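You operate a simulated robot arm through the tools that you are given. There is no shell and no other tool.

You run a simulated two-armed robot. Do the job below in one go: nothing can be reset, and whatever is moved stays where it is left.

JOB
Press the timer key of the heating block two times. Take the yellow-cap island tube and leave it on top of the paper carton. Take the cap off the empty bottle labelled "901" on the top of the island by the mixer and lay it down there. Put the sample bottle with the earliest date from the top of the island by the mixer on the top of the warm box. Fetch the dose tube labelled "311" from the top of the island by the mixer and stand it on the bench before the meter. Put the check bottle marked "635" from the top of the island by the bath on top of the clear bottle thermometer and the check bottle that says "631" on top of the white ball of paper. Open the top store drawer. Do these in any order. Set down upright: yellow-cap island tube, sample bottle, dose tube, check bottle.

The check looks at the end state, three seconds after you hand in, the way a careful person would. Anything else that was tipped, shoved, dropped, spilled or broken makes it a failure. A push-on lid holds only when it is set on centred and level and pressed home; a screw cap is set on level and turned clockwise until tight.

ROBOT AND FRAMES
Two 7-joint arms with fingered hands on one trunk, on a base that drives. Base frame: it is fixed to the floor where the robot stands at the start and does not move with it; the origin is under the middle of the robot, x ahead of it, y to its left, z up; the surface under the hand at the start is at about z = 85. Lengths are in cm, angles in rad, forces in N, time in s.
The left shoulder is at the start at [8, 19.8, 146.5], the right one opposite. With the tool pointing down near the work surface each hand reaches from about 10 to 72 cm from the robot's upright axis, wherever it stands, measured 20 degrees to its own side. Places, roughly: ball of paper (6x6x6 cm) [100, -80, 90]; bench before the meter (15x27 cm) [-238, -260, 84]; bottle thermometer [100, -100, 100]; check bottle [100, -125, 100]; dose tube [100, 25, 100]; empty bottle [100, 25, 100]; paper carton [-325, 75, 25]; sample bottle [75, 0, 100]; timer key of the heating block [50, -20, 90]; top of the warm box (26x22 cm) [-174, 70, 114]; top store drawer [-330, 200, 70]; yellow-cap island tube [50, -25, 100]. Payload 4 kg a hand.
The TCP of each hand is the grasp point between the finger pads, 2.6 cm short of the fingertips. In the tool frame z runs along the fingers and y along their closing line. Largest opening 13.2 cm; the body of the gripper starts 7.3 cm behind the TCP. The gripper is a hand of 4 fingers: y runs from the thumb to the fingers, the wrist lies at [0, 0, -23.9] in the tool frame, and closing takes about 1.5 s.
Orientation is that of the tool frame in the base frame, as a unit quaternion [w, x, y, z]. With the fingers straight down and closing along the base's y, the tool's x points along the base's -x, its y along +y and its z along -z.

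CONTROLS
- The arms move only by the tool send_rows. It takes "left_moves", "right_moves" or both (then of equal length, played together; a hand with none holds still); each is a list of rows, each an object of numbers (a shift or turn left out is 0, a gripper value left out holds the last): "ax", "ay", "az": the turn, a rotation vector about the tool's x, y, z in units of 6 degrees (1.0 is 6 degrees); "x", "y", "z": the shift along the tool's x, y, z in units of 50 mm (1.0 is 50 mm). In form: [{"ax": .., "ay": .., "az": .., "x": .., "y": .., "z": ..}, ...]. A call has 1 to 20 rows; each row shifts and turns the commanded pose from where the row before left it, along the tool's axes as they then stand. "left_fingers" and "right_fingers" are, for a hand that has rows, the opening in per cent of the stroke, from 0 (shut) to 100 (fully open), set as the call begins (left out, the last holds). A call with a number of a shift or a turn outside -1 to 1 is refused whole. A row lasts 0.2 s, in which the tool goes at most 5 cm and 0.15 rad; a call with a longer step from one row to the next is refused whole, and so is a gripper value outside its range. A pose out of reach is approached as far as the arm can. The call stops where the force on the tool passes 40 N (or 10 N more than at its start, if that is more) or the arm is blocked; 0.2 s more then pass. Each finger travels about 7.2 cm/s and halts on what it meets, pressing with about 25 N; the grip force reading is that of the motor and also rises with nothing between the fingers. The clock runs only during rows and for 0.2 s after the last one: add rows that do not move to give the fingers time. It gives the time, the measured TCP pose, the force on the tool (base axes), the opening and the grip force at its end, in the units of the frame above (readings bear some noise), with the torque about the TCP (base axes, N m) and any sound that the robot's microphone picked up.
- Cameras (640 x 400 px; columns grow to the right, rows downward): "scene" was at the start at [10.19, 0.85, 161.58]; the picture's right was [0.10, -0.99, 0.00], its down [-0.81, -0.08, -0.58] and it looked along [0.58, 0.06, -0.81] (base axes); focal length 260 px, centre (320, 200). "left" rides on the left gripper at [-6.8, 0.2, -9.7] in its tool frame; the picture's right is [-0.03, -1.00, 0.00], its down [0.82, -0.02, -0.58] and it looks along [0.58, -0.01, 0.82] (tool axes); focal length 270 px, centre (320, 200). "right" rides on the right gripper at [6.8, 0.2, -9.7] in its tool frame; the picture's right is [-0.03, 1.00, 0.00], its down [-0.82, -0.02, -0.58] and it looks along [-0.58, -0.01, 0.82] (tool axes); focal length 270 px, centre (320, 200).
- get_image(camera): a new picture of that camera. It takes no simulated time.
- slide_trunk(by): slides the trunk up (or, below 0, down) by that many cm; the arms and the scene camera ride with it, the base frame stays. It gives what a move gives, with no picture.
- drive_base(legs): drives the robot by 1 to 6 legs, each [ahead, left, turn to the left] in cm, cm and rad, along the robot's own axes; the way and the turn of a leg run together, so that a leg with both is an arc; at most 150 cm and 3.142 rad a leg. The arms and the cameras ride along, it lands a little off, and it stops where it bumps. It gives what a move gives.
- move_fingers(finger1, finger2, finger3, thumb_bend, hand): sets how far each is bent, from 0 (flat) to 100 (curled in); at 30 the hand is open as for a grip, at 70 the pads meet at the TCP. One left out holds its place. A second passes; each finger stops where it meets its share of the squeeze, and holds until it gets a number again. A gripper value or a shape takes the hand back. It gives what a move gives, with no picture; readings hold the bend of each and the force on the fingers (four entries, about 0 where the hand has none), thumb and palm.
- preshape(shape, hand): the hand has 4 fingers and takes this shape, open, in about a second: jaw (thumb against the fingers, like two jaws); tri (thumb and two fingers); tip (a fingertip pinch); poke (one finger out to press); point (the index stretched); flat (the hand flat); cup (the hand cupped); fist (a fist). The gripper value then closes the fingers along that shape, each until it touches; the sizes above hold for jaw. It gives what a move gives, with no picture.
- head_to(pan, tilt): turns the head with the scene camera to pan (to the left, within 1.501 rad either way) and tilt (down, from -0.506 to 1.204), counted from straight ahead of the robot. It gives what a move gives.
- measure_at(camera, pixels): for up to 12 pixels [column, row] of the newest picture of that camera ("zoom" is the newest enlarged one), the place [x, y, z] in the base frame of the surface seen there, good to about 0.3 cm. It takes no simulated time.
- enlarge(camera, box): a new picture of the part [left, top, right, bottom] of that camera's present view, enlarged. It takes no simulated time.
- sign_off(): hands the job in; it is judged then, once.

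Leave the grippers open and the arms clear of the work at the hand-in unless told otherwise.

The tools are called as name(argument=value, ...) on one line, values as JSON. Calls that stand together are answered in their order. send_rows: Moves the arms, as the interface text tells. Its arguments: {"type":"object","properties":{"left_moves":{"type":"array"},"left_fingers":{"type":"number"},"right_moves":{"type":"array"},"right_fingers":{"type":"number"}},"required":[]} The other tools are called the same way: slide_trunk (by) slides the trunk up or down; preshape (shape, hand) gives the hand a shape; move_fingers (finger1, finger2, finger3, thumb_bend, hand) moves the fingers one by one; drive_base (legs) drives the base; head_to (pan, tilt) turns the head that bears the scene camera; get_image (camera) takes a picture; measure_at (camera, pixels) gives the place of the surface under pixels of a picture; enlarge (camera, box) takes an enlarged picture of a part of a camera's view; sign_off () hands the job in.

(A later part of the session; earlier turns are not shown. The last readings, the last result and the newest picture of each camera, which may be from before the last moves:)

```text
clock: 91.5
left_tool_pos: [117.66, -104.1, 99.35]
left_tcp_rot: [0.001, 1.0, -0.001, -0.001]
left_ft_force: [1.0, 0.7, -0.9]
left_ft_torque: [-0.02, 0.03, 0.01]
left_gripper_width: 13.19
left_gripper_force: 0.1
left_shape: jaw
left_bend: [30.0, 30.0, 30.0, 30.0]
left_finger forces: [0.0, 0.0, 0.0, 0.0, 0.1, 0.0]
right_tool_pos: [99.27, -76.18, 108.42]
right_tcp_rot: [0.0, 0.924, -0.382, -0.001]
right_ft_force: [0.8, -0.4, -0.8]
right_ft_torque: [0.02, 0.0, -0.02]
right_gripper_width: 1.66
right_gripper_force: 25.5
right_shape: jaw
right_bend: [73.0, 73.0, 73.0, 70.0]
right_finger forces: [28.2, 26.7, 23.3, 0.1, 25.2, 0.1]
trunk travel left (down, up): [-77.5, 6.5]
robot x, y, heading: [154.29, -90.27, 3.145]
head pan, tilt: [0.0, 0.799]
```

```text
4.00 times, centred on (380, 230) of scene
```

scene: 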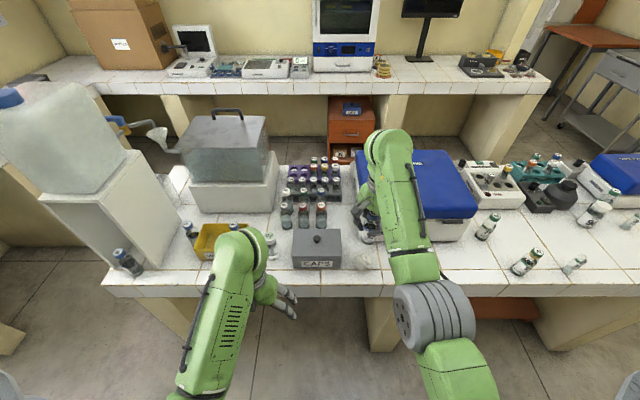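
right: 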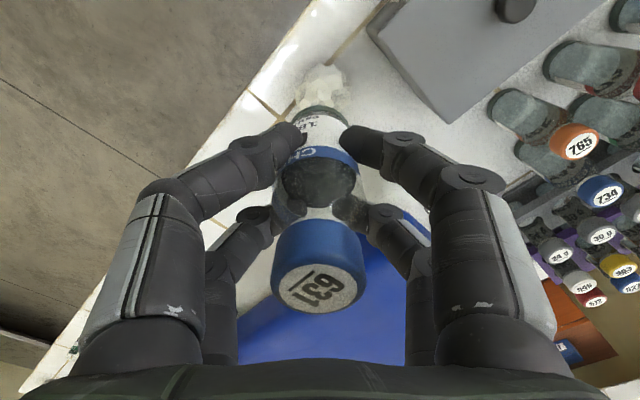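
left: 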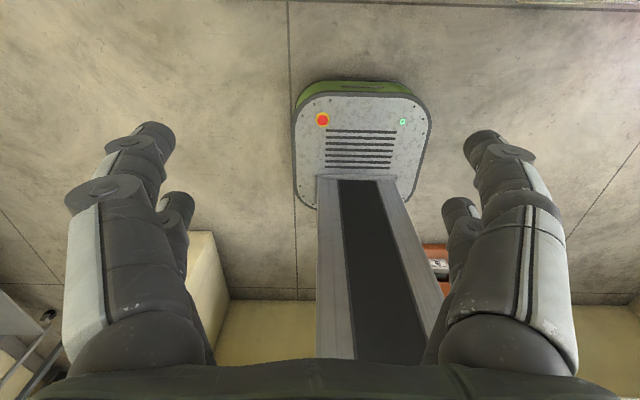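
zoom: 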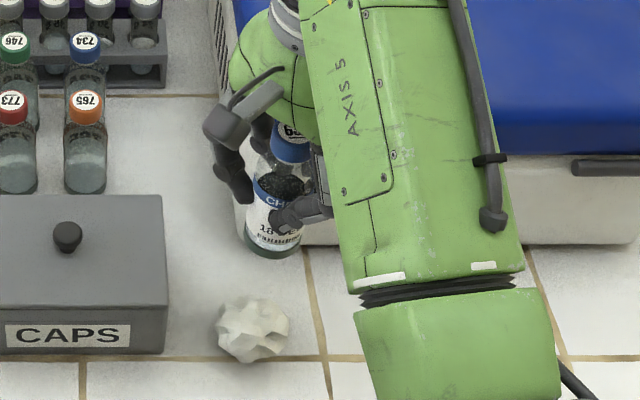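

The bottle hangs nearly plumb. I re-measure the ball from the scene camera (zoom about (252,325)).

measure_at(camera="zoom", pixels=[[252, 310], [240, 305], [265, 305], [252, 300], [230, 315], [275, 315], [252, 325], [245, 340], [265, 335], [285, 325], [220, 325], [250, 355]])

enlarge(camera="scene", box=[350, 245, 376, 275])

```text
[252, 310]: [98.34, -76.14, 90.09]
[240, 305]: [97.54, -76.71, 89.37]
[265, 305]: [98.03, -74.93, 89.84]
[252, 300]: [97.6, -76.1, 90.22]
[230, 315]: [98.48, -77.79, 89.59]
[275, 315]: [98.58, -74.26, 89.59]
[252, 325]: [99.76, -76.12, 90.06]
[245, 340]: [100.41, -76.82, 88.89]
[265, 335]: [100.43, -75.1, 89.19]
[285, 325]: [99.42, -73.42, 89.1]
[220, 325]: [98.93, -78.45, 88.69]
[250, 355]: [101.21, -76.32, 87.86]
```

```text
13.33 times, centred on (363, 260) of scene
```

zoom: 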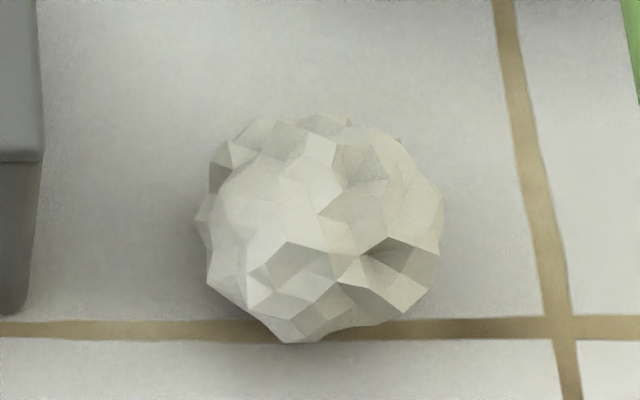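

The ball top plateau is at about [98.8,-76.0,90.2]. I fine-shift −0.5 cm in x and lower to about 1 cm above contact.

send_rows(right_moves=[{"x": -0.08, "y": 0.05, "z": 0.4}, {"z": 0.7}, {"z": 0.6}, {"z": 0.3}, {}])

get_image(camera="right")

enlarge(camera="scene", box=[330, 200, 410, 280])

```text
clock: 92.7
left_tool_pos: [117.64, -104.02, 99.33]
left_tcp_rot: [-0.001, 1.0, -0.002, 0.0]
left_ft_force: [0.3, 0.8, 0.2]
left_ft_torque: [-0.01, 0.01, -0.01]
left_gripper_width: 13.2
left_gripper_force: 0.1
left_shape: jaw
left_bend: [30.0, 30.0, 30.0, 30.0]
left_finger forces: [0.0, 0.0, 0.1, 0.0, 0.1, 0.0]
right_tool_pos: [98.74, -76.21, 98.29]
right_tcp_rot: [0.0, 0.924, -0.382, -0.001]
right_ft_force: [-0.4, 1.0, -0.6]
right_ft_torque: [0.01, 0.0, -0.02]
right_gripper_width: 1.68
right_gripper_force: 25.1
right_shape: jaw
right_bend: [73.0, 73.0, 73.0, 70.0]
right_finger forces: [28.7, 27.8, 24.1, 0.1, 26.2, 0.0]
trunk travel left (down, up): [-77.5, 6.5]
robot x, y, heading: [154.48, -89.81, 3.142]
head pan, tilt: [0.0, 0.799]
```

```text
taken
```

right: 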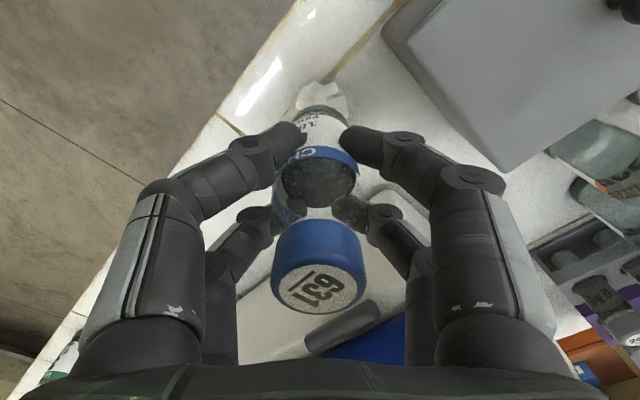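

```text
5.00 times, centred on (370, 240) of scene
```

zoom: 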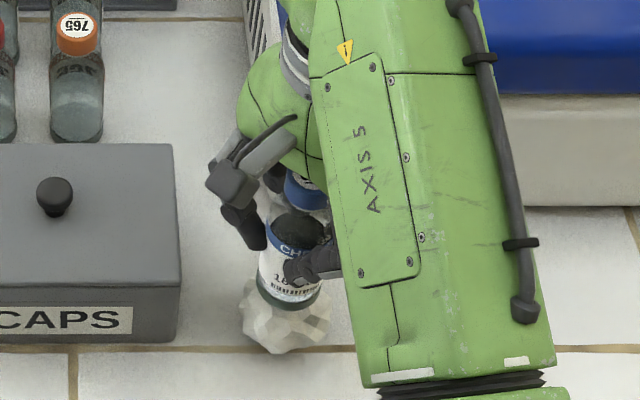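

Aligned over the ball. Lower in 2 mm steps, watching the force.

send_rows(right_moves=[{"z": 0.04}, {"z": 0.04}, {"z": 0.04}, {}])

```text
clock: 93.7
left_tool_pos: [117.68, -103.9, 99.41]
left_tcp_rot: [0.0, 1.0, -0.002, 0.0]
left_ft_force: [0.0, -0.3, -1.1]
left_ft_torque: [-0.02, 0.01, 0.0]
left_gripper_width: 13.19
left_gripper_force: 0.1
left_shape: jaw
left_bend: [30.0, 30.0, 30.0, 30.0]
left_finger forces: [0.0, 0.0, 0.1, 0.0, 0.0, 0.0]
right_tool_pos: [98.88, -76.3, 97.88]
right_tcp_rot: [0.0, 0.924, -0.382, -0.001]
right_ft_force: [0.5, -0.7, -1.0]
right_ft_torque: [0.0, 0.02, 0.0]
right_gripper_width: 1.69
right_gripper_force: 25.9
right_shape: jaw
right_bend: [73.0, 73.0, 73.0, 70.0]
right_finger forces: [28.9, 27.9, 24.2, 0.0, 26.2, 0.0]
trunk travel left (down, up): [-77.5, 6.5]
robot x, y, heading: [154.17, -90.42, 3.141]
head pan, tilt: [0.0, 0.799]
```

Still bearing the weight (−1 N). Continue lowering.

send_rows(right_moves=[{"z": 0.04}, {"z": 0.03}, {}])

get_image(camera="right")

```text
clock: 94.5
left_tool_pos: [117.65, -104.1, 99.46]
left_tcp_rot: [-0.001, 1.0, -0.002, -0.001]
left_ft_force: [-0.2, 0.7, 0.0]
left_ft_torque: [0.01, 0.0, -0.01]
left_gripper_width: 13.18
left_gripper_force: 0.0
left_shape: jaw
left_bend: [30.0, 30.0, 30.0, 30.0]
left_finger forces: [0.0, 0.0, 0.0, 0.0, 0.0, 0.0]
right_tool_pos: [98.8, -76.22, 97.62]
right_tcp_rot: [0.001, 0.924, -0.382, -0.001]
right_ft_force: [0.2, -0.2, 4.5]
right_ft_torque: [0.03, 0.01, 0.0]
right_gripper_width: 1.68
right_gripper_force: 24.8
right_shape: jaw
right_bend: [73.0, 73.0, 73.0, 70.0]
right_finger forces: [29.1, 28.1, 24.6, 0.0, 26.8, 0.0]
trunk travel left (down, up): [-77.5, 6.5]
robot x, y, heading: [154.4, -90.0, 3.139]
head pan, tilt: [0.0, 0.799]
```

```text
taken
```

right: 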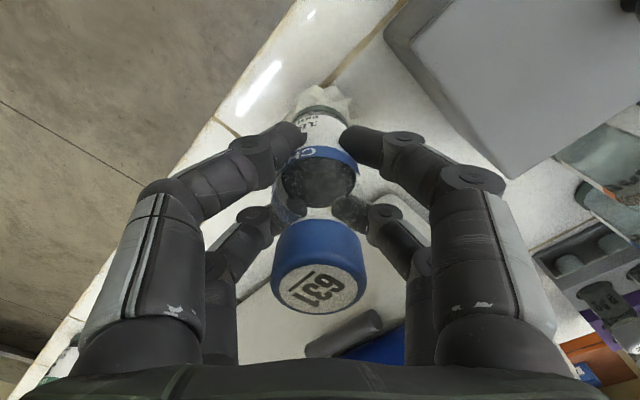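

Contact: +4.5 N with tiny torque, so it's centred. I ease up 1 mm, then open the fingers just slightly so they still guard the bottle.

send_rows(right_moves=[{"z": -0.02}, {}])

send_rows(right_moves=[{}, {}, {}, {}], right_fingers=24)

get_image(camera="right")

enlarge(camera="scene", box=[330, 200, 410, 280])

```text
clock: 95.1
left_tool_pos: [117.67, -103.98, 99.44]
left_tcp_rot: [0.001, 1.0, -0.002, 0.0]
left_ft_force: [0.1, -0.4, 0.2]
left_ft_torque: [0.0, 0.03, -0.02]
left_gripper_width: 13.19
left_gripper_force: 0.0
left_shape: jaw
left_bend: [30.0, 30.0, 30.0, 30.0]
left_finger forces: [0.0, 0.0, 0.1, 0.0, 0.0, 0.0]
right_tool_pos: [98.96, -76.15, 97.47]
right_tcp_rot: [0.0, 0.924, -0.382, 0.0]
right_ft_force: [-0.5, 0.5, 1.7]
right_ft_torque: [0.02, 0.09, 0.0]
right_gripper_width: 1.66
right_gripper_force: 25.0
right_shape: jaw
right_bend: [73.0, 73.0, 73.0, 70.0]
right_finger forces: [29.0, 28.5, 24.7, 0.1, 26.7, 0.0]
trunk travel left (down, up): [-77.5, 6.5]
robot x, y, heading: [154.41, -89.99, 3.141]
head pan, tilt: [0.0, 0.799]
```

```text
clock: 96.1
left_tool_pos: [117.76, -103.96, 99.45]
left_tcp_rot: [0.0, 1.0, -0.001, 0.0]
left_ft_force: [-0.3, -0.6, -0.7]
left_ft_torque: [-0.03, 0.0, 0.02]
left_gripper_width: 13.18
left_gripper_force: 0.1
left_shape: jaw
left_bend: [30.0, 30.0, 30.0, 30.0]
left_finger forces: [0.1, 0.0, 0.1, 0.0, 0.0, 0.0]
right_tool_pos: [98.9, -76.14, 97.62]
right_tcp_rot: [0.001, 0.924, -0.382, -0.001]
right_ft_force: [0.1, -0.6, -0.5]
right_ft_torque: [-0.03, -0.01, 0.0]
right_gripper_width: 3.14
right_gripper_force: 0.1
right_shape: jaw
right_bend: [73.0, 73.0, 73.0, 70.0]
right_finger forces: [0.0, 0.0, 0.0, 0.1, 0.0, 0.0]
trunk travel left (down, up): [-77.5, 6.5]
robot x, y, heading: [153.92, -90.52, 3.136]
head pan, tilt: [0.0, 0.799]
```

```text
taken
```

right: 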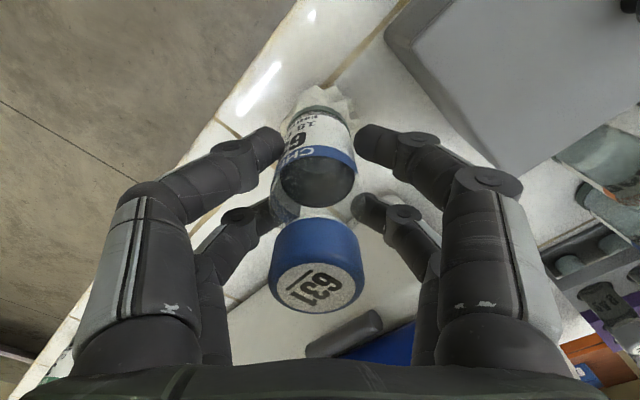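

```text
5.00 times, centred on (370, 240) of scene
```

zoom: 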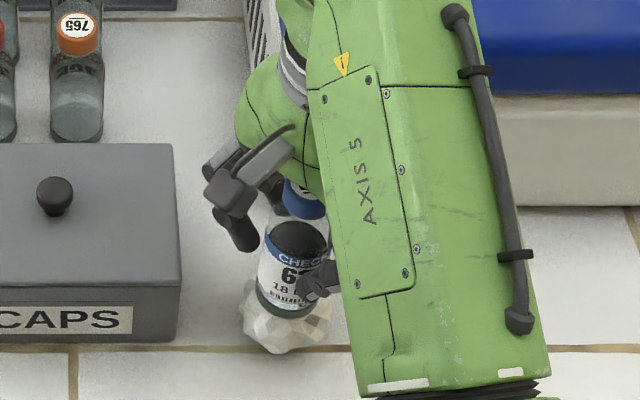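

It stands free (finger forces 0). I wait a second and see if it keeps still.

send_rows(right_moves=[{}, {}, {}, {}, {}, {}, {}, {}])

get_image(camera="right")

```text
clock: 97.9
left_tool_pos: [117.52, -104.07, 99.48]
left_tcp_rot: [0.001, 1.0, -0.002, 0.0]
left_ft_force: [-0.2, 0.0, 0.0]
left_ft_torque: [-0.03, 0.0, 0.02]
left_gripper_width: 13.17
left_gripper_force: 0.0
left_shape: jaw
left_bend: [30.0, 30.0, 30.0, 30.0]
left_finger forces: [0.0, 0.0, 0.0, 0.0, 0.0, 0.0]
right_tool_pos: [98.84, -76.2, 97.59]
right_tcp_rot: [0.001, 0.924, -0.383, -0.002]
right_ft_force: [0.4, -0.7, -0.4]
right_ft_torque: [-0.01, 0.01, 0.03]
right_gripper_width: 3.14
right_gripper_force: 0.1
right_shape: jaw
right_bend: [73.0, 73.0, 73.0, 70.0]
right_finger forces: [0.0, 0.0, 0.0, 0.0, 0.1, 0.0]
trunk travel left (down, up): [-77.5, 6.5]
robot x, y, heading: [154.43, -89.95, 3.144]
head pan, tilt: [0.0, 0.799]
```

```text
taken
```

right: 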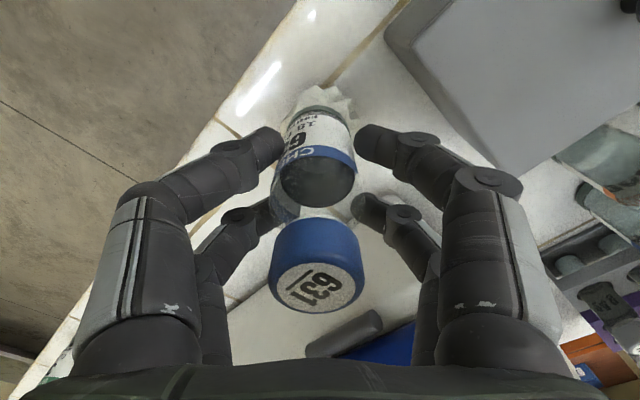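

It stays still. I open wider and rise straight up.

send_rows(right_moves=[{}, {}, {}, {}], right_fingers=55)

send_rows(right_moves=[{"z": -0.3}, {"z": -0.5}, {"z": -0.7}, {"z": -0.7}, {}])

get_image(camera="right")

enlarge(camera="scene", box=[330, 200, 410, 280])

```text
clock: 98.9
left_tool_pos: [117.72, -104.17, 99.5]
left_tcp_rot: [0.0, 1.0, -0.002, -0.001]
left_ft_force: [-0.6, -0.9, 0.2]
left_ft_torque: [0.02, -0.01, 0.01]
left_gripper_width: 13.18
left_gripper_force: 0.0
left_shape: jaw
left_bend: [30.0, 30.0, 30.0, 30.0]
left_finger forces: [0.1, 0.0, 0.0, 0.1, 0.1, 0.1]
right_tool_pos: [98.94, -76.17, 97.67]
right_tcp_rot: [0.001, 0.924, -0.383, -0.002]
right_ft_force: [-0.3, 0.5, -0.1]
right_ft_torque: [0.02, 0.01, 0.03]
right_gripper_width: 7.2
right_gripper_force: 0.1
right_shape: jaw
right_bend: [72.0, 72.0, 72.0, 70.0]
right_finger forces: [0.0, 0.0, 0.0, 0.0, 0.0, 0.0]
trunk travel left (down, up): [-77.5, 6.5]
robot x, y, heading: [154.32, -90.17, 3.142]
head pan, tilt: [0.0, 0.799]
```

```text
clock: 100.1
left_tool_pos: [117.67, -104.01, 99.56]
left_tcp_rot: [0.0, 1.0, -0.002, 0.001]
left_ft_force: [-0.5, -0.8, -0.4]
left_ft_torque: [-0.01, -0.01, 0.04]
left_gripper_width: 13.18
left_gripper_force: 0.0
left_shape: jaw
left_bend: [30.0, 30.0, 30.0, 30.0]
left_finger forces: [0.1, 0.0, 0.0, 0.1, 0.0, 0.0]
right_tool_pos: [98.63, -76.22, 108.83]
right_tcp_rot: [0.0, 0.924, -0.382, 0.0]
right_ft_force: [0.0, -0.8, 0.2]
right_ft_torque: [0.02, 0.0, 0.0]
right_gripper_width: 7.23
right_gripper_force: 0.0
right_shape: jaw
right_bend: [72.0, 72.0, 72.0, 70.0]
right_finger forces: [0.0, 0.1, 0.0, 0.0, 0.0, 0.1]
trunk travel left (down, up): [-77.5, 6.5]
robot x, y, heading: [154.36, -90.17, 3.137]
head pan, tilt: [0.0, 0.799]
```

```text
taken
```

right: 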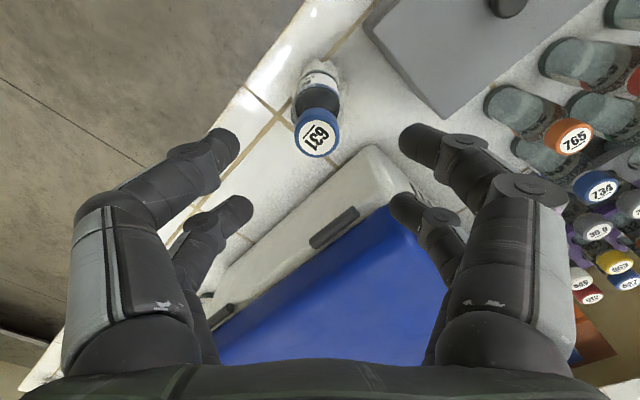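

```text
5.00 times, centred on (370, 240) of scene
```

zoom: 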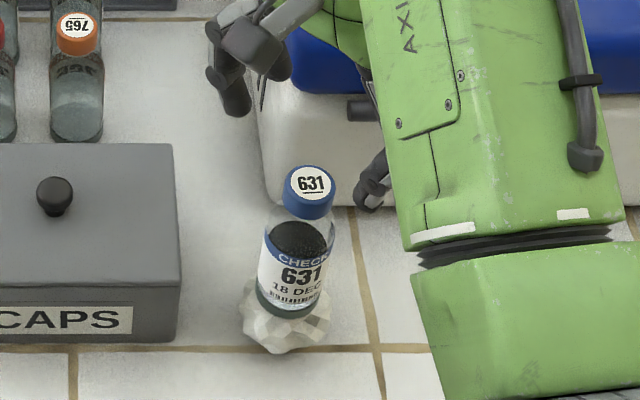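

The 631 bottle stands on the paper ball. Next 635. I first drive back 12 cm so the right hand leaves the bottle without sweeping near it.

drive_base(legs=[[-12, 0, 0]])

send_rows(right_moves=[{"az": -0.94}, {"az": -0.94}, {"az": -0.94}, {"az": -0.94}, {"az": -0.94}, {"az": -0.94}, {"az": -0.93}, {"az": -0.93}, {"x": 0.6, "z": 0.4}, {"x": 0.6, "z": 0.4}, {"x": 0.6, "z": 0.4}, {"x": 0.6, "z": 0.4}, {}])

get_image(camera="scene")

```text
clock: 101.3
left_tool_pos: [129.16, -104.11, 99.31]
left_tcp_rot: [0.0, 1.0, -0.002, 0.001]
left_ft_force: [0.1, 0.1, 0.0]
left_ft_torque: [-0.03, -0.02, -0.02]
left_gripper_width: 13.18
left_gripper_force: 0.1
left_shape: jaw
left_bend: [30.0, 30.0, 30.0, 30.0]
left_finger forces: [0.0, 0.0, 0.0, 0.0, 0.0, 0.1]
right_tool_pos: [110.29, -76.32, 108.56]
right_tcp_rot: [-0.001, 0.924, -0.383, 0.001]
right_ft_force: [0.4, -0.3, 0.2]
right_ft_torque: [0.0, -0.02, 0.01]
right_gripper_width: 7.22
right_gripper_force: 0.1
right_shape: jaw
right_bend: [72.0, 72.0, 72.0, 70.0]
right_finger forces: [0.0, 0.0, 0.0, 0.0, 0.1, 0.0]
trunk travel left (down, up): [-77.5, 6.5]
robot x, y, heading: [166.32, -90.29, 3.134]
head pan, tilt: [0.0, 0.799]
```

```text
clock: 104.1
left_tool_pos: [129.6, -104.08, 99.44]
left_tcp_rot: [0.0, 1.0, -0.002, 0.0]
left_ft_force: [-0.1, -0.6, 1.0]
left_ft_torque: [0.0, 0.03, -0.02]
left_gripper_width: 13.19
left_gripper_force: 0.0
left_shape: jaw
left_bend: [30.0, 30.0, 30.0, 30.0]
left_finger forces: [0.1, 0.1, 0.1, 0.1, 0.0, 0.0]
right_tool_pos: [122.73, -76.46, 100.6]
right_tcp_rot: [0.0, 1.0, 0.0, -0.001]
right_ft_force: [-0.8, 0.0, 0.0]
right_ft_torque: [-0.02, -0.03, -0.02]
right_gripper_width: 7.18
right_gripper_force: 0.0
right_shape: jaw
right_bend: [72.0, 72.0, 72.0, 70.0]
right_finger forces: [0.0, 0.0, 0.1, 0.1, 0.1, 0.0]
trunk travel left (down, up): [-77.5, 6.5]
robot x, y, heading: [166.38, -90.2, 3.142]
head pan, tilt: [0.0, 0.799]
```

```text
taken
```

scene: 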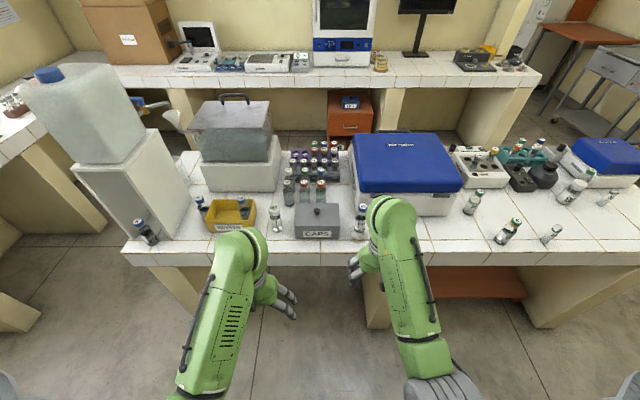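

I zoom on the left part to check all blue-cap bottle numbers.

enlarge(camera="scene", box=[125, 180, 265, 260])

enlarge(camera="scene", box=[340, 190, 390, 250])

measure_at(camera="scene", pixels=[[200, 198], [139, 225], [141, 228], [136, 223], [243, 201], [275, 212]])

```text
4.57 times, centred on (195, 220) of scene
```

zoom: 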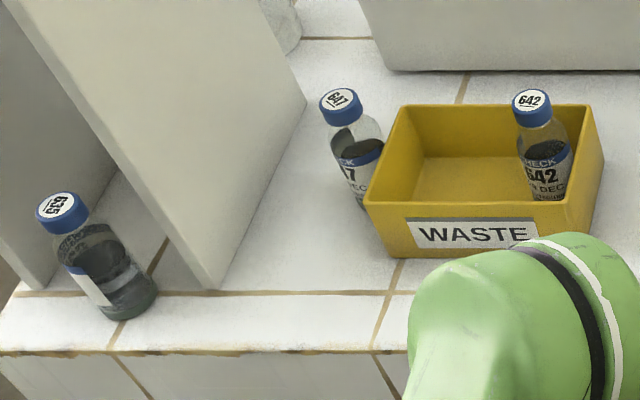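

```text
6.67 times, centred on (365, 220) of scene
```

zoom: 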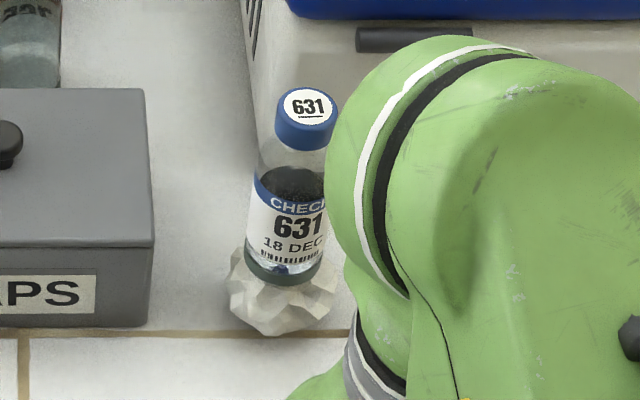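

```text
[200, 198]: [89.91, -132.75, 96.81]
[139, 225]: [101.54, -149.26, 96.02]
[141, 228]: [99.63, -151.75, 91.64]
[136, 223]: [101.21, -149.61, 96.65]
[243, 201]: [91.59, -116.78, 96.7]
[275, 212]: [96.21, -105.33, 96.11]
```

Numbers: 635 at [101,-149.7], 647, 642 elsewhere. 631 stands fine on the ball. I drive to y≈−133 and 10 cm nearer.

drive_base(legs=[[0, 43, 0], [8, 0, 0]])

get_image(camera="scene")

```text
clock: 107.4
left_tool_pos: [122.02, -146.91, 99.77]
left_tcp_rot: [0.0, 1.0, -0.006, -0.004]
left_ft_force: [1.0, 0.4, 0.7]
left_ft_torque: [0.03, 0.08, -0.02]
left_gripper_width: 13.2
left_gripper_force: 0.1
left_shape: jaw
left_bend: [30.0, 30.0, 30.0, 30.0]
left_finger forces: [0.1, 0.1, 0.0, 0.1, 0.1, 0.1]
right_tool_pos: [115.44, -118.96, 100.98]
right_tcp_rot: [0.0, 1.0, -0.004, -0.004]
right_ft_force: [1.0, -0.1, 1.1]
right_ft_torque: [0.0, 0.01, -0.01]
right_gripper_width: 7.18
right_gripper_force: 0.1
right_shape: jaw
right_bend: [72.0, 72.0, 72.0, 70.0]
right_finger forces: [0.0, 0.0, 0.0, 0.1, 0.0, 0.0]
trunk travel left (down, up): [-77.5, 6.5]
robot x, y, heading: [158.12, -133.14, 3.13]
head pan, tilt: [0.0, 0.799]
```

```text
taken
```

scene: 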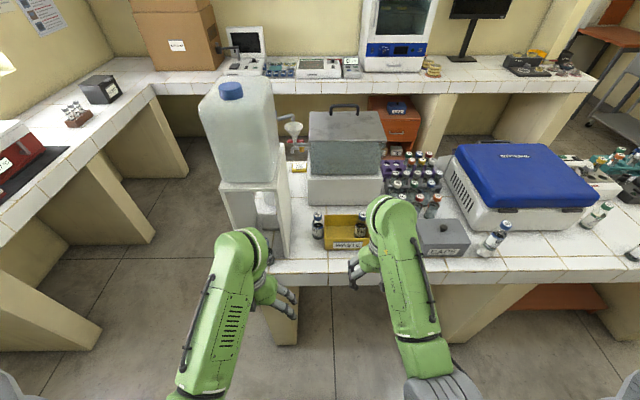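

I drive back 5 cm for arm room, then bring the left hand to [107,-149.8,100] and tilt it 45° back so it can reach into the stand's mouth.

drive_base(legs=[[-5, 0, 0.01]])

send_rows(left_moves=[{"x": -0.8, "y": 0.12}, {"x": -0.8, "y": 0.12}, {"x": -0.8, "y": 0.12}, {"x": -0.8, "y": 0.12}, {"x": -0.7, "y": 0.1}, {}], left_fingers=55)

get_image(camera="scene")

```text
clock: 108.3
left_tool_pos: [125.25, -147.4, 99.0]
left_tcp_rot: [0.0, 1.0, -0.001, 0.005]
left_ft_force: [-1.4, 0.4, 0.0]
left_ft_torque: [0.02, -0.1, 0.03]
left_gripper_width: 13.21
left_gripper_force: 0.0
left_shape: jaw
left_bend: [30.0, 30.0, 30.0, 30.0]
left_finger forces: [0.0, 0.1, 0.0, 0.0, 0.1, 0.0]
right_tool_pos: [118.25, -119.58, 100.1]
right_tcp_rot: [-0.001, 1.0, 0.001, 0.005]
right_ft_force: [-0.7, 0.2, 0.5]
right_ft_torque: [0.01, -0.11, 0.01]
right_gripper_width: 7.19
right_gripper_force: 0.0
right_shape: jaw
right_bend: [72.0, 72.0, 72.0, 70.0]
right_finger forces: [0.1, 0.0, 0.1, 0.0, 0.0, 0.0]
trunk travel left (down, up): [-77.5, 6.5]
robot x, y, heading: [162.81, -133.33, 3.142]
head pan, tilt: [0.0, 0.799]
```

```text
clock: 109.7
left_tool_pos: [106.56, -150.12, 99.57]
left_tcp_rot: [0.0, 1.0, -0.001, 0.001]
left_ft_force: [0.0, -0.3, -0.2]
left_ft_torque: [-0.01, 0.02, 0.01]
left_gripper_width: 7.31
left_gripper_force: 0.0
left_shape: jaw
left_bend: [72.0, 72.0, 72.0, 70.0]
left_finger forces: [0.0, 0.1, 0.0, 0.1, 0.1, 0.0]
right_tool_pos: [119.35, -119.75, 100.54]
right_tcp_rot: [0.0, 1.0, 0.001, 0.0]
right_ft_force: [0.2, -0.4, -1.0]
right_ft_torque: [0.0, -0.01, -0.03]
right_gripper_width: 7.21
right_gripper_force: 0.0
right_shape: jaw
right_bend: [72.0, 72.0, 72.0, 70.0]
right_finger forces: [0.0, 0.0, 0.1, 0.0, 0.0, 0.1]
trunk travel left (down, up): [-77.5, 6.5]
robot x, y, heading: [162.79, -133.56, 3.137]
head pan, tilt: [0.0, 0.799]
```

```text
taken
```

scene: 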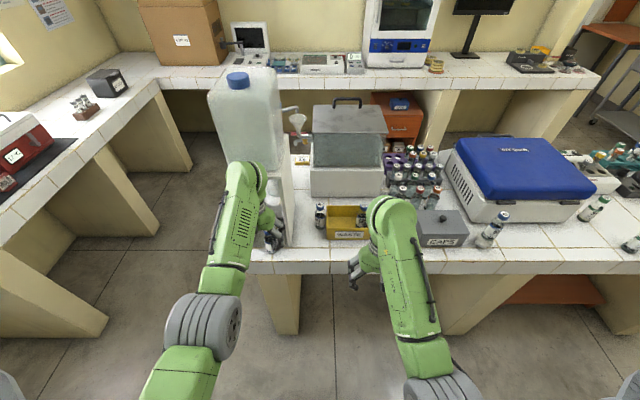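

Now tilt the left hand 45° (negative about tool y) about the TCP, and look through the left camera.

send_rows(left_moves=[{"ay": -0.94}, {"ay": -0.94}, {"ay": -0.94}, {"ay": -0.94}, {"ay": -0.94}, {"ay": -0.94}, {"ay": -0.93}, {"ay": -0.93}, {}])

get_image(camera="left")

get_image(camera="scene")

```text
clock: 111.7
left_tool_pos: [106.75, -150.37, 99.29]
left_tcp_rot: [0.0, 0.924, 0.0, -0.383]
left_ft_force: [-0.4, 0.3, -0.8]
left_ft_torque: [-0.01, -0.01, 0.05]
left_gripper_width: 7.32
left_gripper_force: 0.1
left_shape: jaw
left_bend: [72.0, 72.0, 72.0, 70.0]
left_finger forces: [0.0, 0.0, 0.0, 0.0, 0.0, 0.1]
right_tool_pos: [119.44, -119.74, 100.66]
right_tcp_rot: [0.0, 1.0, 0.0, -0.001]
right_ft_force: [-0.8, 0.4, -1.0]
right_ft_torque: [0.0, -0.01, 0.01]
right_gripper_width: 7.23
right_gripper_force: 0.0
right_shape: jaw
right_bend: [72.0, 72.0, 72.0, 70.0]
right_finger forces: [0.1, 0.0, 0.0, 0.0, 0.0, 0.0]
trunk travel left (down, up): [-77.5, 6.5]
robot x, y, heading: [162.93, -133.56, 3.143]
head pan, tilt: [0.0, 0.799]
```

```text
taken
```

left: 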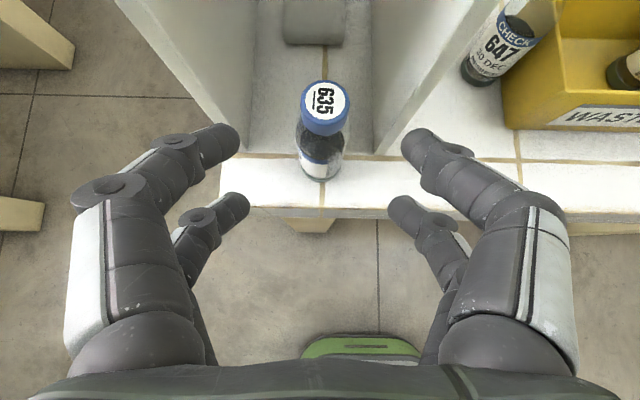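

```text
taken
```

scene: 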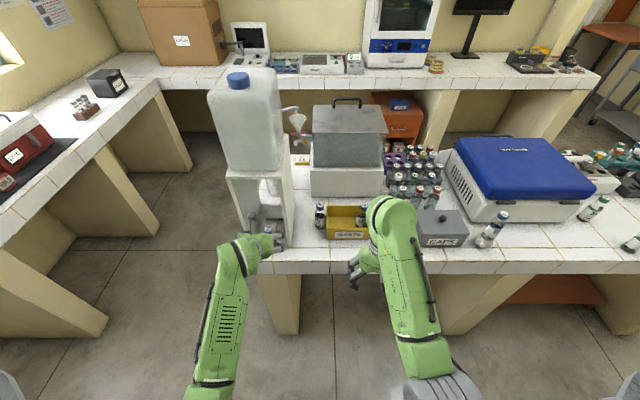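

Good view: 635 is centred between the fingers. I measure cap, base and the panel edges.

measure_at(camera="left", pixels=[[325, 100], [315, 105], [335, 100], [318, 150], [320, 172], [245, 140], [375, 145], [400, 100], [235, 100], [230, 135], [410, 145], [320, 30]])

enlarge(camera="left", box=[220, 50, 430, 220])

```text
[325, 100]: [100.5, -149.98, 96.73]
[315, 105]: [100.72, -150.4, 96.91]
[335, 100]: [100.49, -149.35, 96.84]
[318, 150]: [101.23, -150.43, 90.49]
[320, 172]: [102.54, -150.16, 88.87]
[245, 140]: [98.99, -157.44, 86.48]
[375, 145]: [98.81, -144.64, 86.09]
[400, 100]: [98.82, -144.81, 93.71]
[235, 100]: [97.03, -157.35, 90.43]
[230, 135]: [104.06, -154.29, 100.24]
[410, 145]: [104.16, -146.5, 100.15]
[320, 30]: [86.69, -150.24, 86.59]
```

```text
2.35 times, centred on (325, 135) of left
```

zoom: 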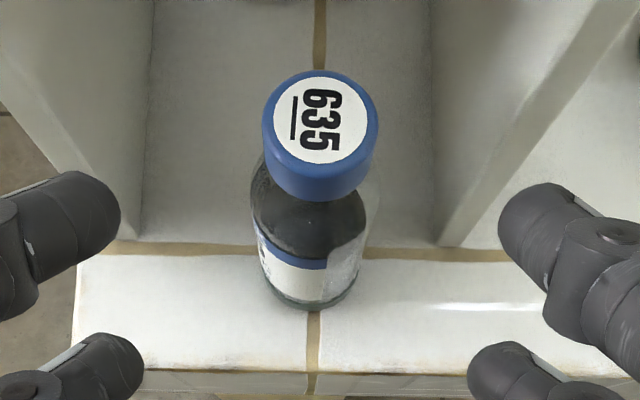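

The bottle axis is at [100.6,-149.9]; panels' inner faces at y −144.8 and −157.4. I narrow the fingers to 45 % and approach along the tool axis to TCP [102,-150,91.5].

send_rows(left_moves=[{"x": 0.42, "y": -0.07}, {}, {"z": 0.5}, {"z": 0.5}, {}], left_fingers=45)

get_image(camera="left")

```text
clock: 112.9
left_tool_pos: [104.7, -149.67, 94.42]
left_tcp_rot: [0.0, 0.923, -0.001, -0.384]
left_ft_force: [0.6, -0.7, -0.2]
left_ft_torque: [0.01, 0.02, 0.01]
left_gripper_width: 6.0
left_gripper_force: 0.1
left_shape: jaw
left_bend: [73.0, 73.0, 73.0, 70.0]
left_finger forces: [0.1, 0.1, 0.0, 0.1, 0.1, 0.1]
right_tool_pos: [119.53, -119.67, 100.53]
right_tcp_rot: [0.0, 1.0, 0.002, -0.001]
right_ft_force: [-0.5, 0.5, 0.2]
right_ft_torque: [-0.09, 0.02, -0.01]
right_gripper_width: 7.2
right_gripper_force: 0.0
right_shape: jaw
right_bend: [72.0, 72.0, 72.0, 70.0]
right_finger forces: [0.0, 0.0, 0.1, 0.1, 0.1, 0.0]
trunk travel left (down, up): [-77.5, 6.5]
robot x, y, heading: [162.96, -133.55, 3.142]
head pan, tilt: [0.0, 0.799]
```

```text
taken
```

left: 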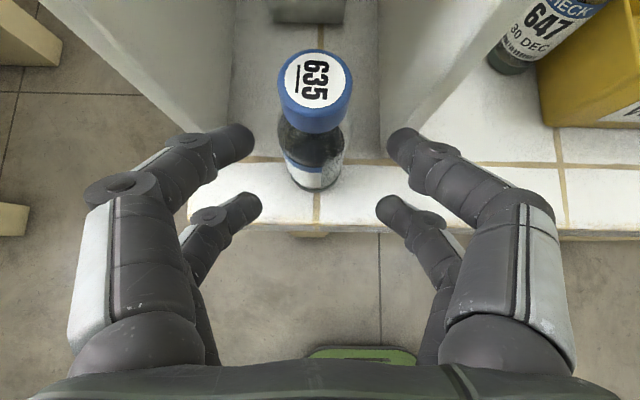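

Nearly there. Shift 0.25 cm and advance the last 4 cm.

send_rows(left_moves=[{"y": 0.05, "z": 0.2}, {"z": 0.3}, {"z": 0.28}, {}])

get_image(camera="left")

```text
clock: 113.9
left_tool_pos: [101.9, -149.95, 91.72]
left_tcp_rot: [-0.001, 0.923, -0.001, -0.384]
left_ft_force: [-0.4, -0.4, -0.2]
left_ft_torque: [0.03, -0.01, 0.0]
left_gripper_width: 5.98
left_gripper_force: 0.0
left_shape: jaw
left_bend: [73.0, 73.0, 73.0, 70.0]
left_finger forces: [0.0, 0.0, 0.1, 0.1, 0.1, 0.1]
right_tool_pos: [119.45, -119.7, 100.6]
right_tcp_rot: [0.0, 1.0, 0.001, -0.002]
right_ft_force: [-0.6, 0.2, 0.1]
right_ft_torque: [0.01, -0.02, -0.04]
right_gripper_width: 7.22
right_gripper_force: 0.0
right_shape: jaw
right_bend: [72.0, 72.0, 72.0, 70.0]
right_finger forces: [0.0, 0.0, 0.0, 0.1, 0.0, 0.0]
trunk travel left (down, up): [-77.5, 6.5]
robot x, y, heading: [162.99, -133.57, 3.139]
head pan, tilt: [0.0, 0.799]
```

```text
taken
```

left: 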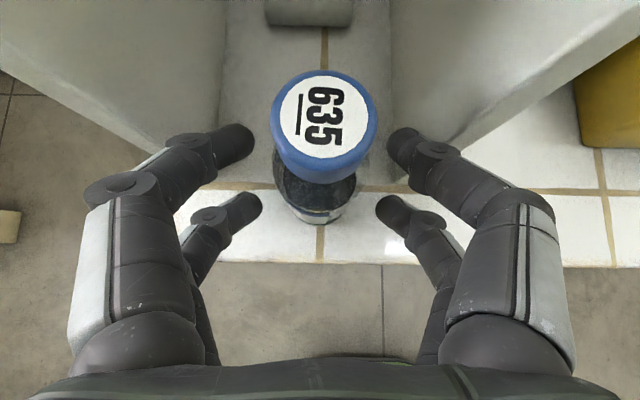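

Positioned. Close the left fingers on 635.

send_rows(left_moves=[{}, {}, {}, {}, {}, {}, {}], left_fingers=15)

get_image(camera="left")

```text
clock: 115.5
left_tool_pos: [102.0, -149.95, 91.7]
left_tcp_rot: [0.0, 0.924, 0.0, -0.383]
left_ft_force: [0.7, -0.3, 0.5]
left_ft_torque: [-0.02, -0.06, -0.01]
left_gripper_width: 2.58
left_gripper_force: 24.7
left_shape: jaw
left_bend: [73.0, 73.0, 73.0, 71.0]
left_finger forces: [20.7, 22.1, 20.4, 0.0, 20.8, 0.0]
right_tool_pos: [119.35, -119.72, 100.51]
right_tcp_rot: [0.0, 1.0, 0.0, -0.001]
right_ft_force: [0.4, 0.2, -0.1]
right_ft_torque: [-0.02, 0.01, 0.03]
right_gripper_width: 7.18
right_gripper_force: 0.1
right_shape: jaw
right_bend: [72.0, 72.0, 72.0, 70.0]
right_finger forces: [0.0, 0.1, 0.0, 0.0, 0.0, 0.0]
trunk travel left (down, up): [-77.5, 6.5]
robot x, y, heading: [162.7, -133.42, 3.138]
head pan, tilt: [0.0, 0.799]
```

```text
taken
```

left: 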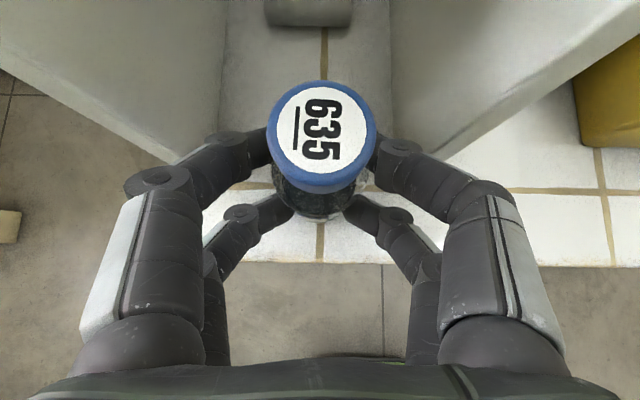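

Gripped (~21 N each). Lift 1.4 cm, then draw back out of the stand's mouth, then up.

send_rows(left_moves=[{"x": -0.1, "z": -0.1}, {"x": -0.1, "z": -0.1}, {"x": 0.3, "z": -0.3}, {"x": 0.35, "z": -0.35}, {"x": 0.35, "z": -0.35}, {}])

get_image(camera="left")

get_image(camera="scene")

enlarge(camera="scene", box=[210, 190, 330, 280])

```text
clock: 116.9
left_tool_pos: [109.09, -150.16, 93.32]
left_tcp_rot: [-0.001, 0.924, -0.001, -0.383]
left_ft_force: [-0.8, -0.2, -1.0]
left_ft_torque: [0.02, -0.01, -0.01]
left_gripper_width: 2.56
left_gripper_force: 25.3
left_shape: jaw
left_bend: [73.0, 73.0, 73.0, 71.0]
left_finger forces: [20.4, 22.1, 20.2, 0.1, 20.4, 0.0]
right_tool_pos: [119.38, -119.6, 100.53]
right_tcp_rot: [0.0, 1.0, 0.001, 0.0]
right_ft_force: [0.9, -0.4, 0.0]
right_ft_torque: [0.0, 0.0, 0.0]
right_gripper_width: 7.21
right_gripper_force: 0.0
right_shape: jaw
right_bend: [72.0, 72.0, 72.0, 70.0]
right_finger forces: [0.1, 0.1, 0.0, 0.1, 0.0, 0.0]
trunk travel left (down, up): [-77.5, 6.5]
robot x, y, heading: [163.06, -133.28, 3.136]
head pan, tilt: [0.0, 0.799]
```

```text
taken
```

left: 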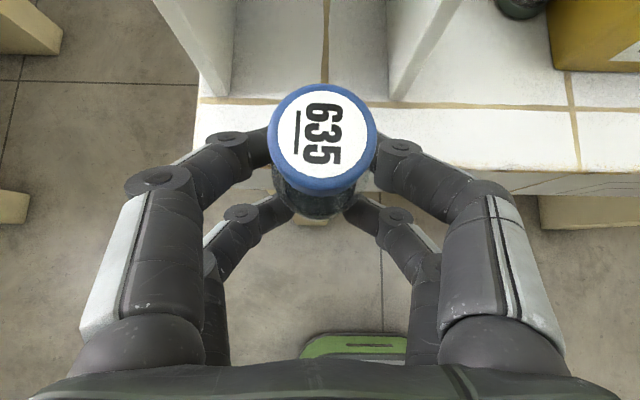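

```text
taken
```

scene: 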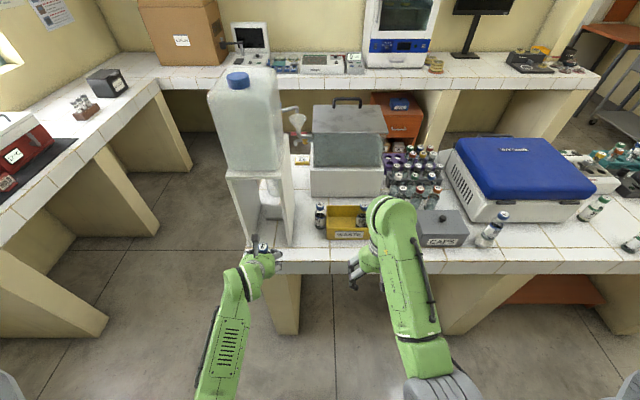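

```text
4.44 times, centred on (270, 235) of scene
```

zoom: 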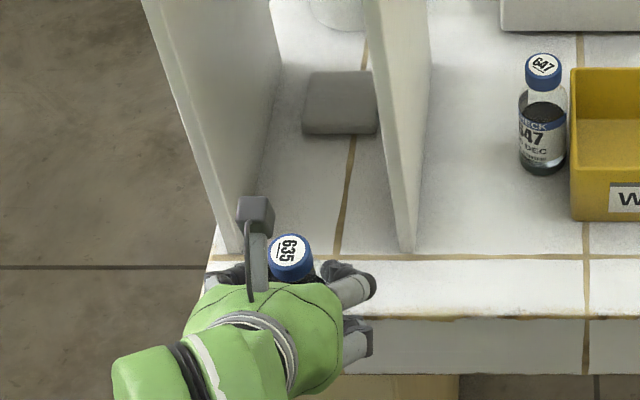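

I drive back 6 cm, raise the trunk 6 cm and go sideways to face the thermometer with the left hand.

drive_base(legs=[[-6, 0, 0]])

slide_trunk(by=6)

drive_base(legs=[[0, -44, 0]])

get_image(camera="scene")

get_image(camera="left")

```text
clock: 117.9
left_tool_pos: [114.36, -150.21, 92.69]
left_tcp_rot: [0.0, 0.925, -0.001, -0.379]
left_ft_force: [-0.8, 0.5, -0.2]
left_ft_torque: [0.0, -0.03, 0.04]
left_gripper_width: 2.56
left_gripper_force: 25.4
left_shape: jaw
left_bend: [73.0, 73.0, 73.0, 71.0]
left_finger forces: [20.5, 21.9, 20.2, 0.0, 20.4, 0.1]
right_tool_pos: [124.64, -119.7, 100.13]
right_tcp_rot: [0.0, 1.0, 0.001, 0.005]
right_ft_force: [-0.7, 1.3, -0.4]
right_ft_torque: [0.01, -0.06, 0.01]
right_gripper_width: 7.21
right_gripper_force: 0.1
right_shape: jaw
right_bend: [72.0, 72.0, 72.0, 70.0]
right_finger forces: [0.1, 0.0, 0.0, 0.1, 0.0, 0.0]
trunk travel left (down, up): [-77.5, 6.5]
robot x, y, heading: [169.08, -133.12, 3.14]
head pan, tilt: [0.0, 0.799]
```

```text
clock: 118.9
left_tool_pos: [115.31, -150.19, 99.37]
left_tcp_rot: [-0.001, 0.923, -0.001, -0.384]
left_ft_force: [0.6, 0.3, -0.3]
left_ft_torque: [-0.03, -0.01, -0.03]
left_gripper_width: 2.59
left_gripper_force: 25.2
left_shape: jaw
left_bend: [73.0, 73.0, 73.0, 71.0]
left_finger forces: [20.4, 22.0, 20.2, 0.0, 20.2, 0.1]
right_tool_pos: [125.62, -119.65, 106.68]
right_tcp_rot: [0.0, 1.0, 0.0, -0.002]
right_ft_force: [-0.3, 0.1, -0.7]
right_ft_torque: [0.01, 0.0, -0.01]
right_gripper_width: 7.23
right_gripper_force: 0.1
right_shape: jaw
right_bend: [72.0, 72.0, 72.0, 70.0]
right_finger forces: [0.1, 0.1, 0.0, 0.0, 0.1, 0.1]
trunk travel left (down, up): [-83.5, 0.5]
robot x, y, heading: [169.18, -133.71, 3.142]
head pan, tilt: [0.0, 0.799]
```

```text
clock: 121.5
left_tool_pos: [115.24, -106.72, 99.13]
left_tcp_rot: [-0.003, 0.923, -0.004, -0.384]
left_ft_force: [0.0, 0.0, -1.0]
left_ft_torque: [0.02, -0.01, -0.01]
left_gripper_width: 2.58
left_gripper_force: 25.2
left_shape: jaw
left_bend: [73.0, 73.0, 73.0, 71.0]
left_finger forces: [20.4, 21.9, 20.3, 0.0, 20.3, 0.0]
right_tool_pos: [125.89, -76.36, 106.62]
right_tcp_rot: [-0.001, 1.0, -0.003, -0.001]
right_ft_force: [0.2, -0.1, -1.1]
right_ft_torque: [0.0, 0.0, -0.01]
right_gripper_width: 7.18
right_gripper_force: 0.0
right_shape: jaw
right_bend: [72.0, 72.0, 72.0, 70.0]
right_finger forces: [0.0, 0.0, 0.1, 0.0, 0.0, 0.0]
trunk travel left (down, up): [-83.5, 0.5]
robot x, y, heading: [169.4, -89.77, 3.131]
head pan, tilt: [0.0, 0.799]
```

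```text
taken
```

scene: 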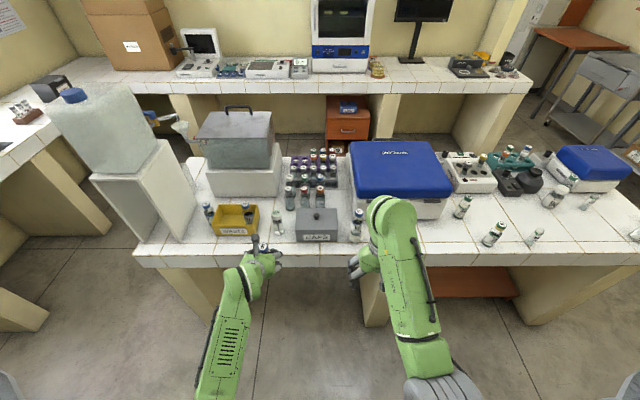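

```text
taken
```

left: 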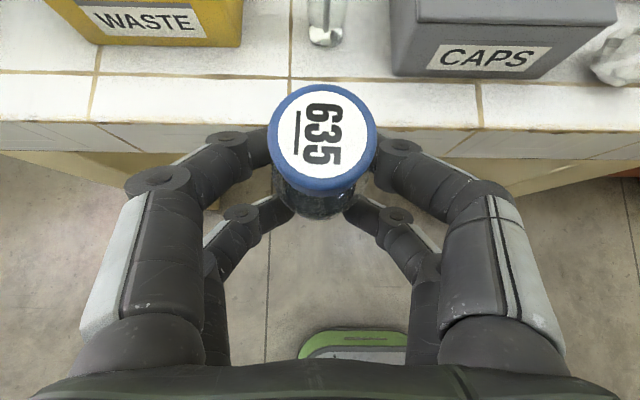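

I measure the held bottle's cap in the left camera and the thermometer cap from the scene.

measure_at(camera="left", pixels=[[322, 137], [300, 137], [345, 137], [322, 110], [322, 165], [315, 205], [330, 205]])

enlarge(camera="scene", box=[255, 190, 305, 270])

```text
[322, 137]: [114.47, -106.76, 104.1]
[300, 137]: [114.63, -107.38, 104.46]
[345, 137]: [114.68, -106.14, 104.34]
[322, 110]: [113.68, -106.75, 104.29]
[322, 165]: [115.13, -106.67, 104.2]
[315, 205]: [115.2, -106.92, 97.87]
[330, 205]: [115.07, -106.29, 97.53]
```

```text
5.00 times, centred on (280, 230) of scene
```

zoom: 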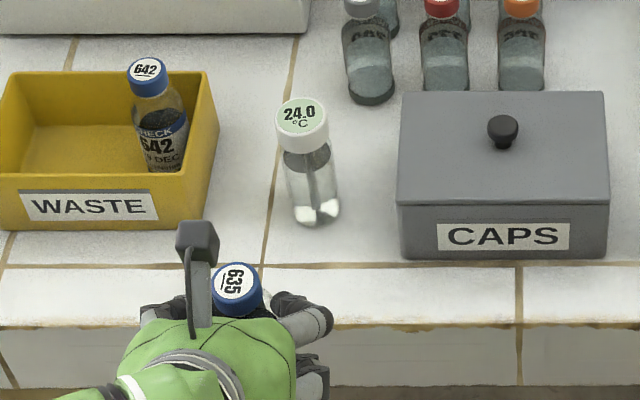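

I measure the thermometer's cap top precisely in this zoom.

measure_at(camera="zoom", pixels=[[302, 115], [280, 115], [325, 115], [302, 100], [302, 128], [285, 125], [320, 125], [290, 105], [315, 105]])

```text
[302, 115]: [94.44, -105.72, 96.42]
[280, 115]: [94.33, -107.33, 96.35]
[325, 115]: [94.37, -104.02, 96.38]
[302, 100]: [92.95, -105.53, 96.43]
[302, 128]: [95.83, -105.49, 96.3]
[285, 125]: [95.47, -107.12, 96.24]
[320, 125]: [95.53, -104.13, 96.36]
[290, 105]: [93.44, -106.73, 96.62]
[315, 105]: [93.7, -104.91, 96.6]
```

Thermometer cap centre is [94.6,-105.7,96.4], radius 1.9. I bring the bottle up and forward to hover ~5 cm above it.

send_rows(left_moves=[{"x": -0.92, "z": 0.07}, {"x": -0.92, "z": 0.07}, {"x": -0.92, "z": 0.07}, {"x": -0.63, "z": 0.63, "y": -0.1}, {"x": -0.63, "z": 0.63, "y": -0.1}, {}])

get_image(camera="left")

enlarge(camera="scene", box=[240, 160, 320, 260])

```text
clock: 123.0
left_tool_pos: [96.01, -105.33, 108.44]
left_tcp_rot: [-0.002, 0.923, -0.004, -0.384]
left_ft_force: [-0.1, 0.2, -0.4]
left_ft_torque: [-0.04, 0.0, 0.01]
left_gripper_width: 2.56
left_gripper_force: 25.4
left_shape: jaw
left_bend: [73.0, 73.0, 73.0, 71.0]
left_finger forces: [20.4, 22.1, 20.9, 0.0, 20.4, 0.0]
right_tool_pos: [125.87, -76.05, 106.68]
right_tcp_rot: [-0.001, 1.0, -0.002, -0.001]
right_ft_force: [0.6, -0.1, 0.3]
right_ft_torque: [0.0, 0.04, 0.0]
right_gripper_width: 7.2
right_gripper_force: 0.0
right_shape: jaw
right_bend: [72.0, 72.0, 72.0, 70.0]
right_finger forces: [0.0, 0.0, 0.0, 0.0, 0.1, 0.0]
trunk travel left (down, up): [-83.5, 0.5]
robot x, y, heading: [169.42, -90.09, 3.134]
head pan, tilt: [0.0, 0.799]
```

```text
taken
```

left: 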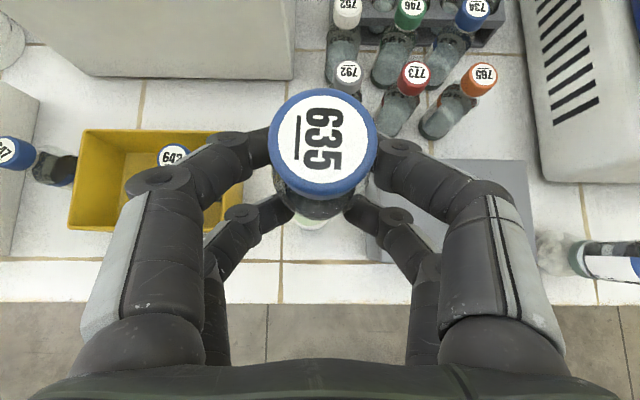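

```text
4.00 times, centred on (280, 210) of scene
```

zoom: 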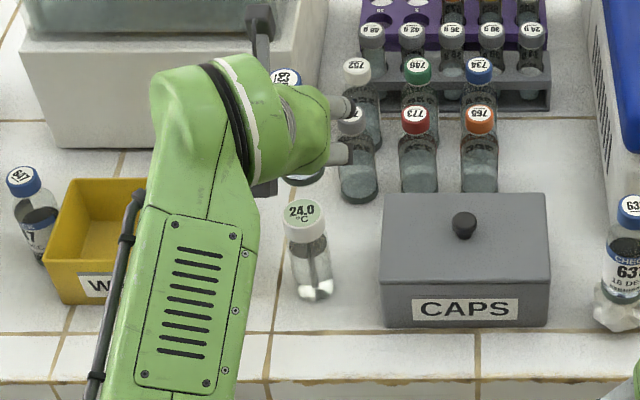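

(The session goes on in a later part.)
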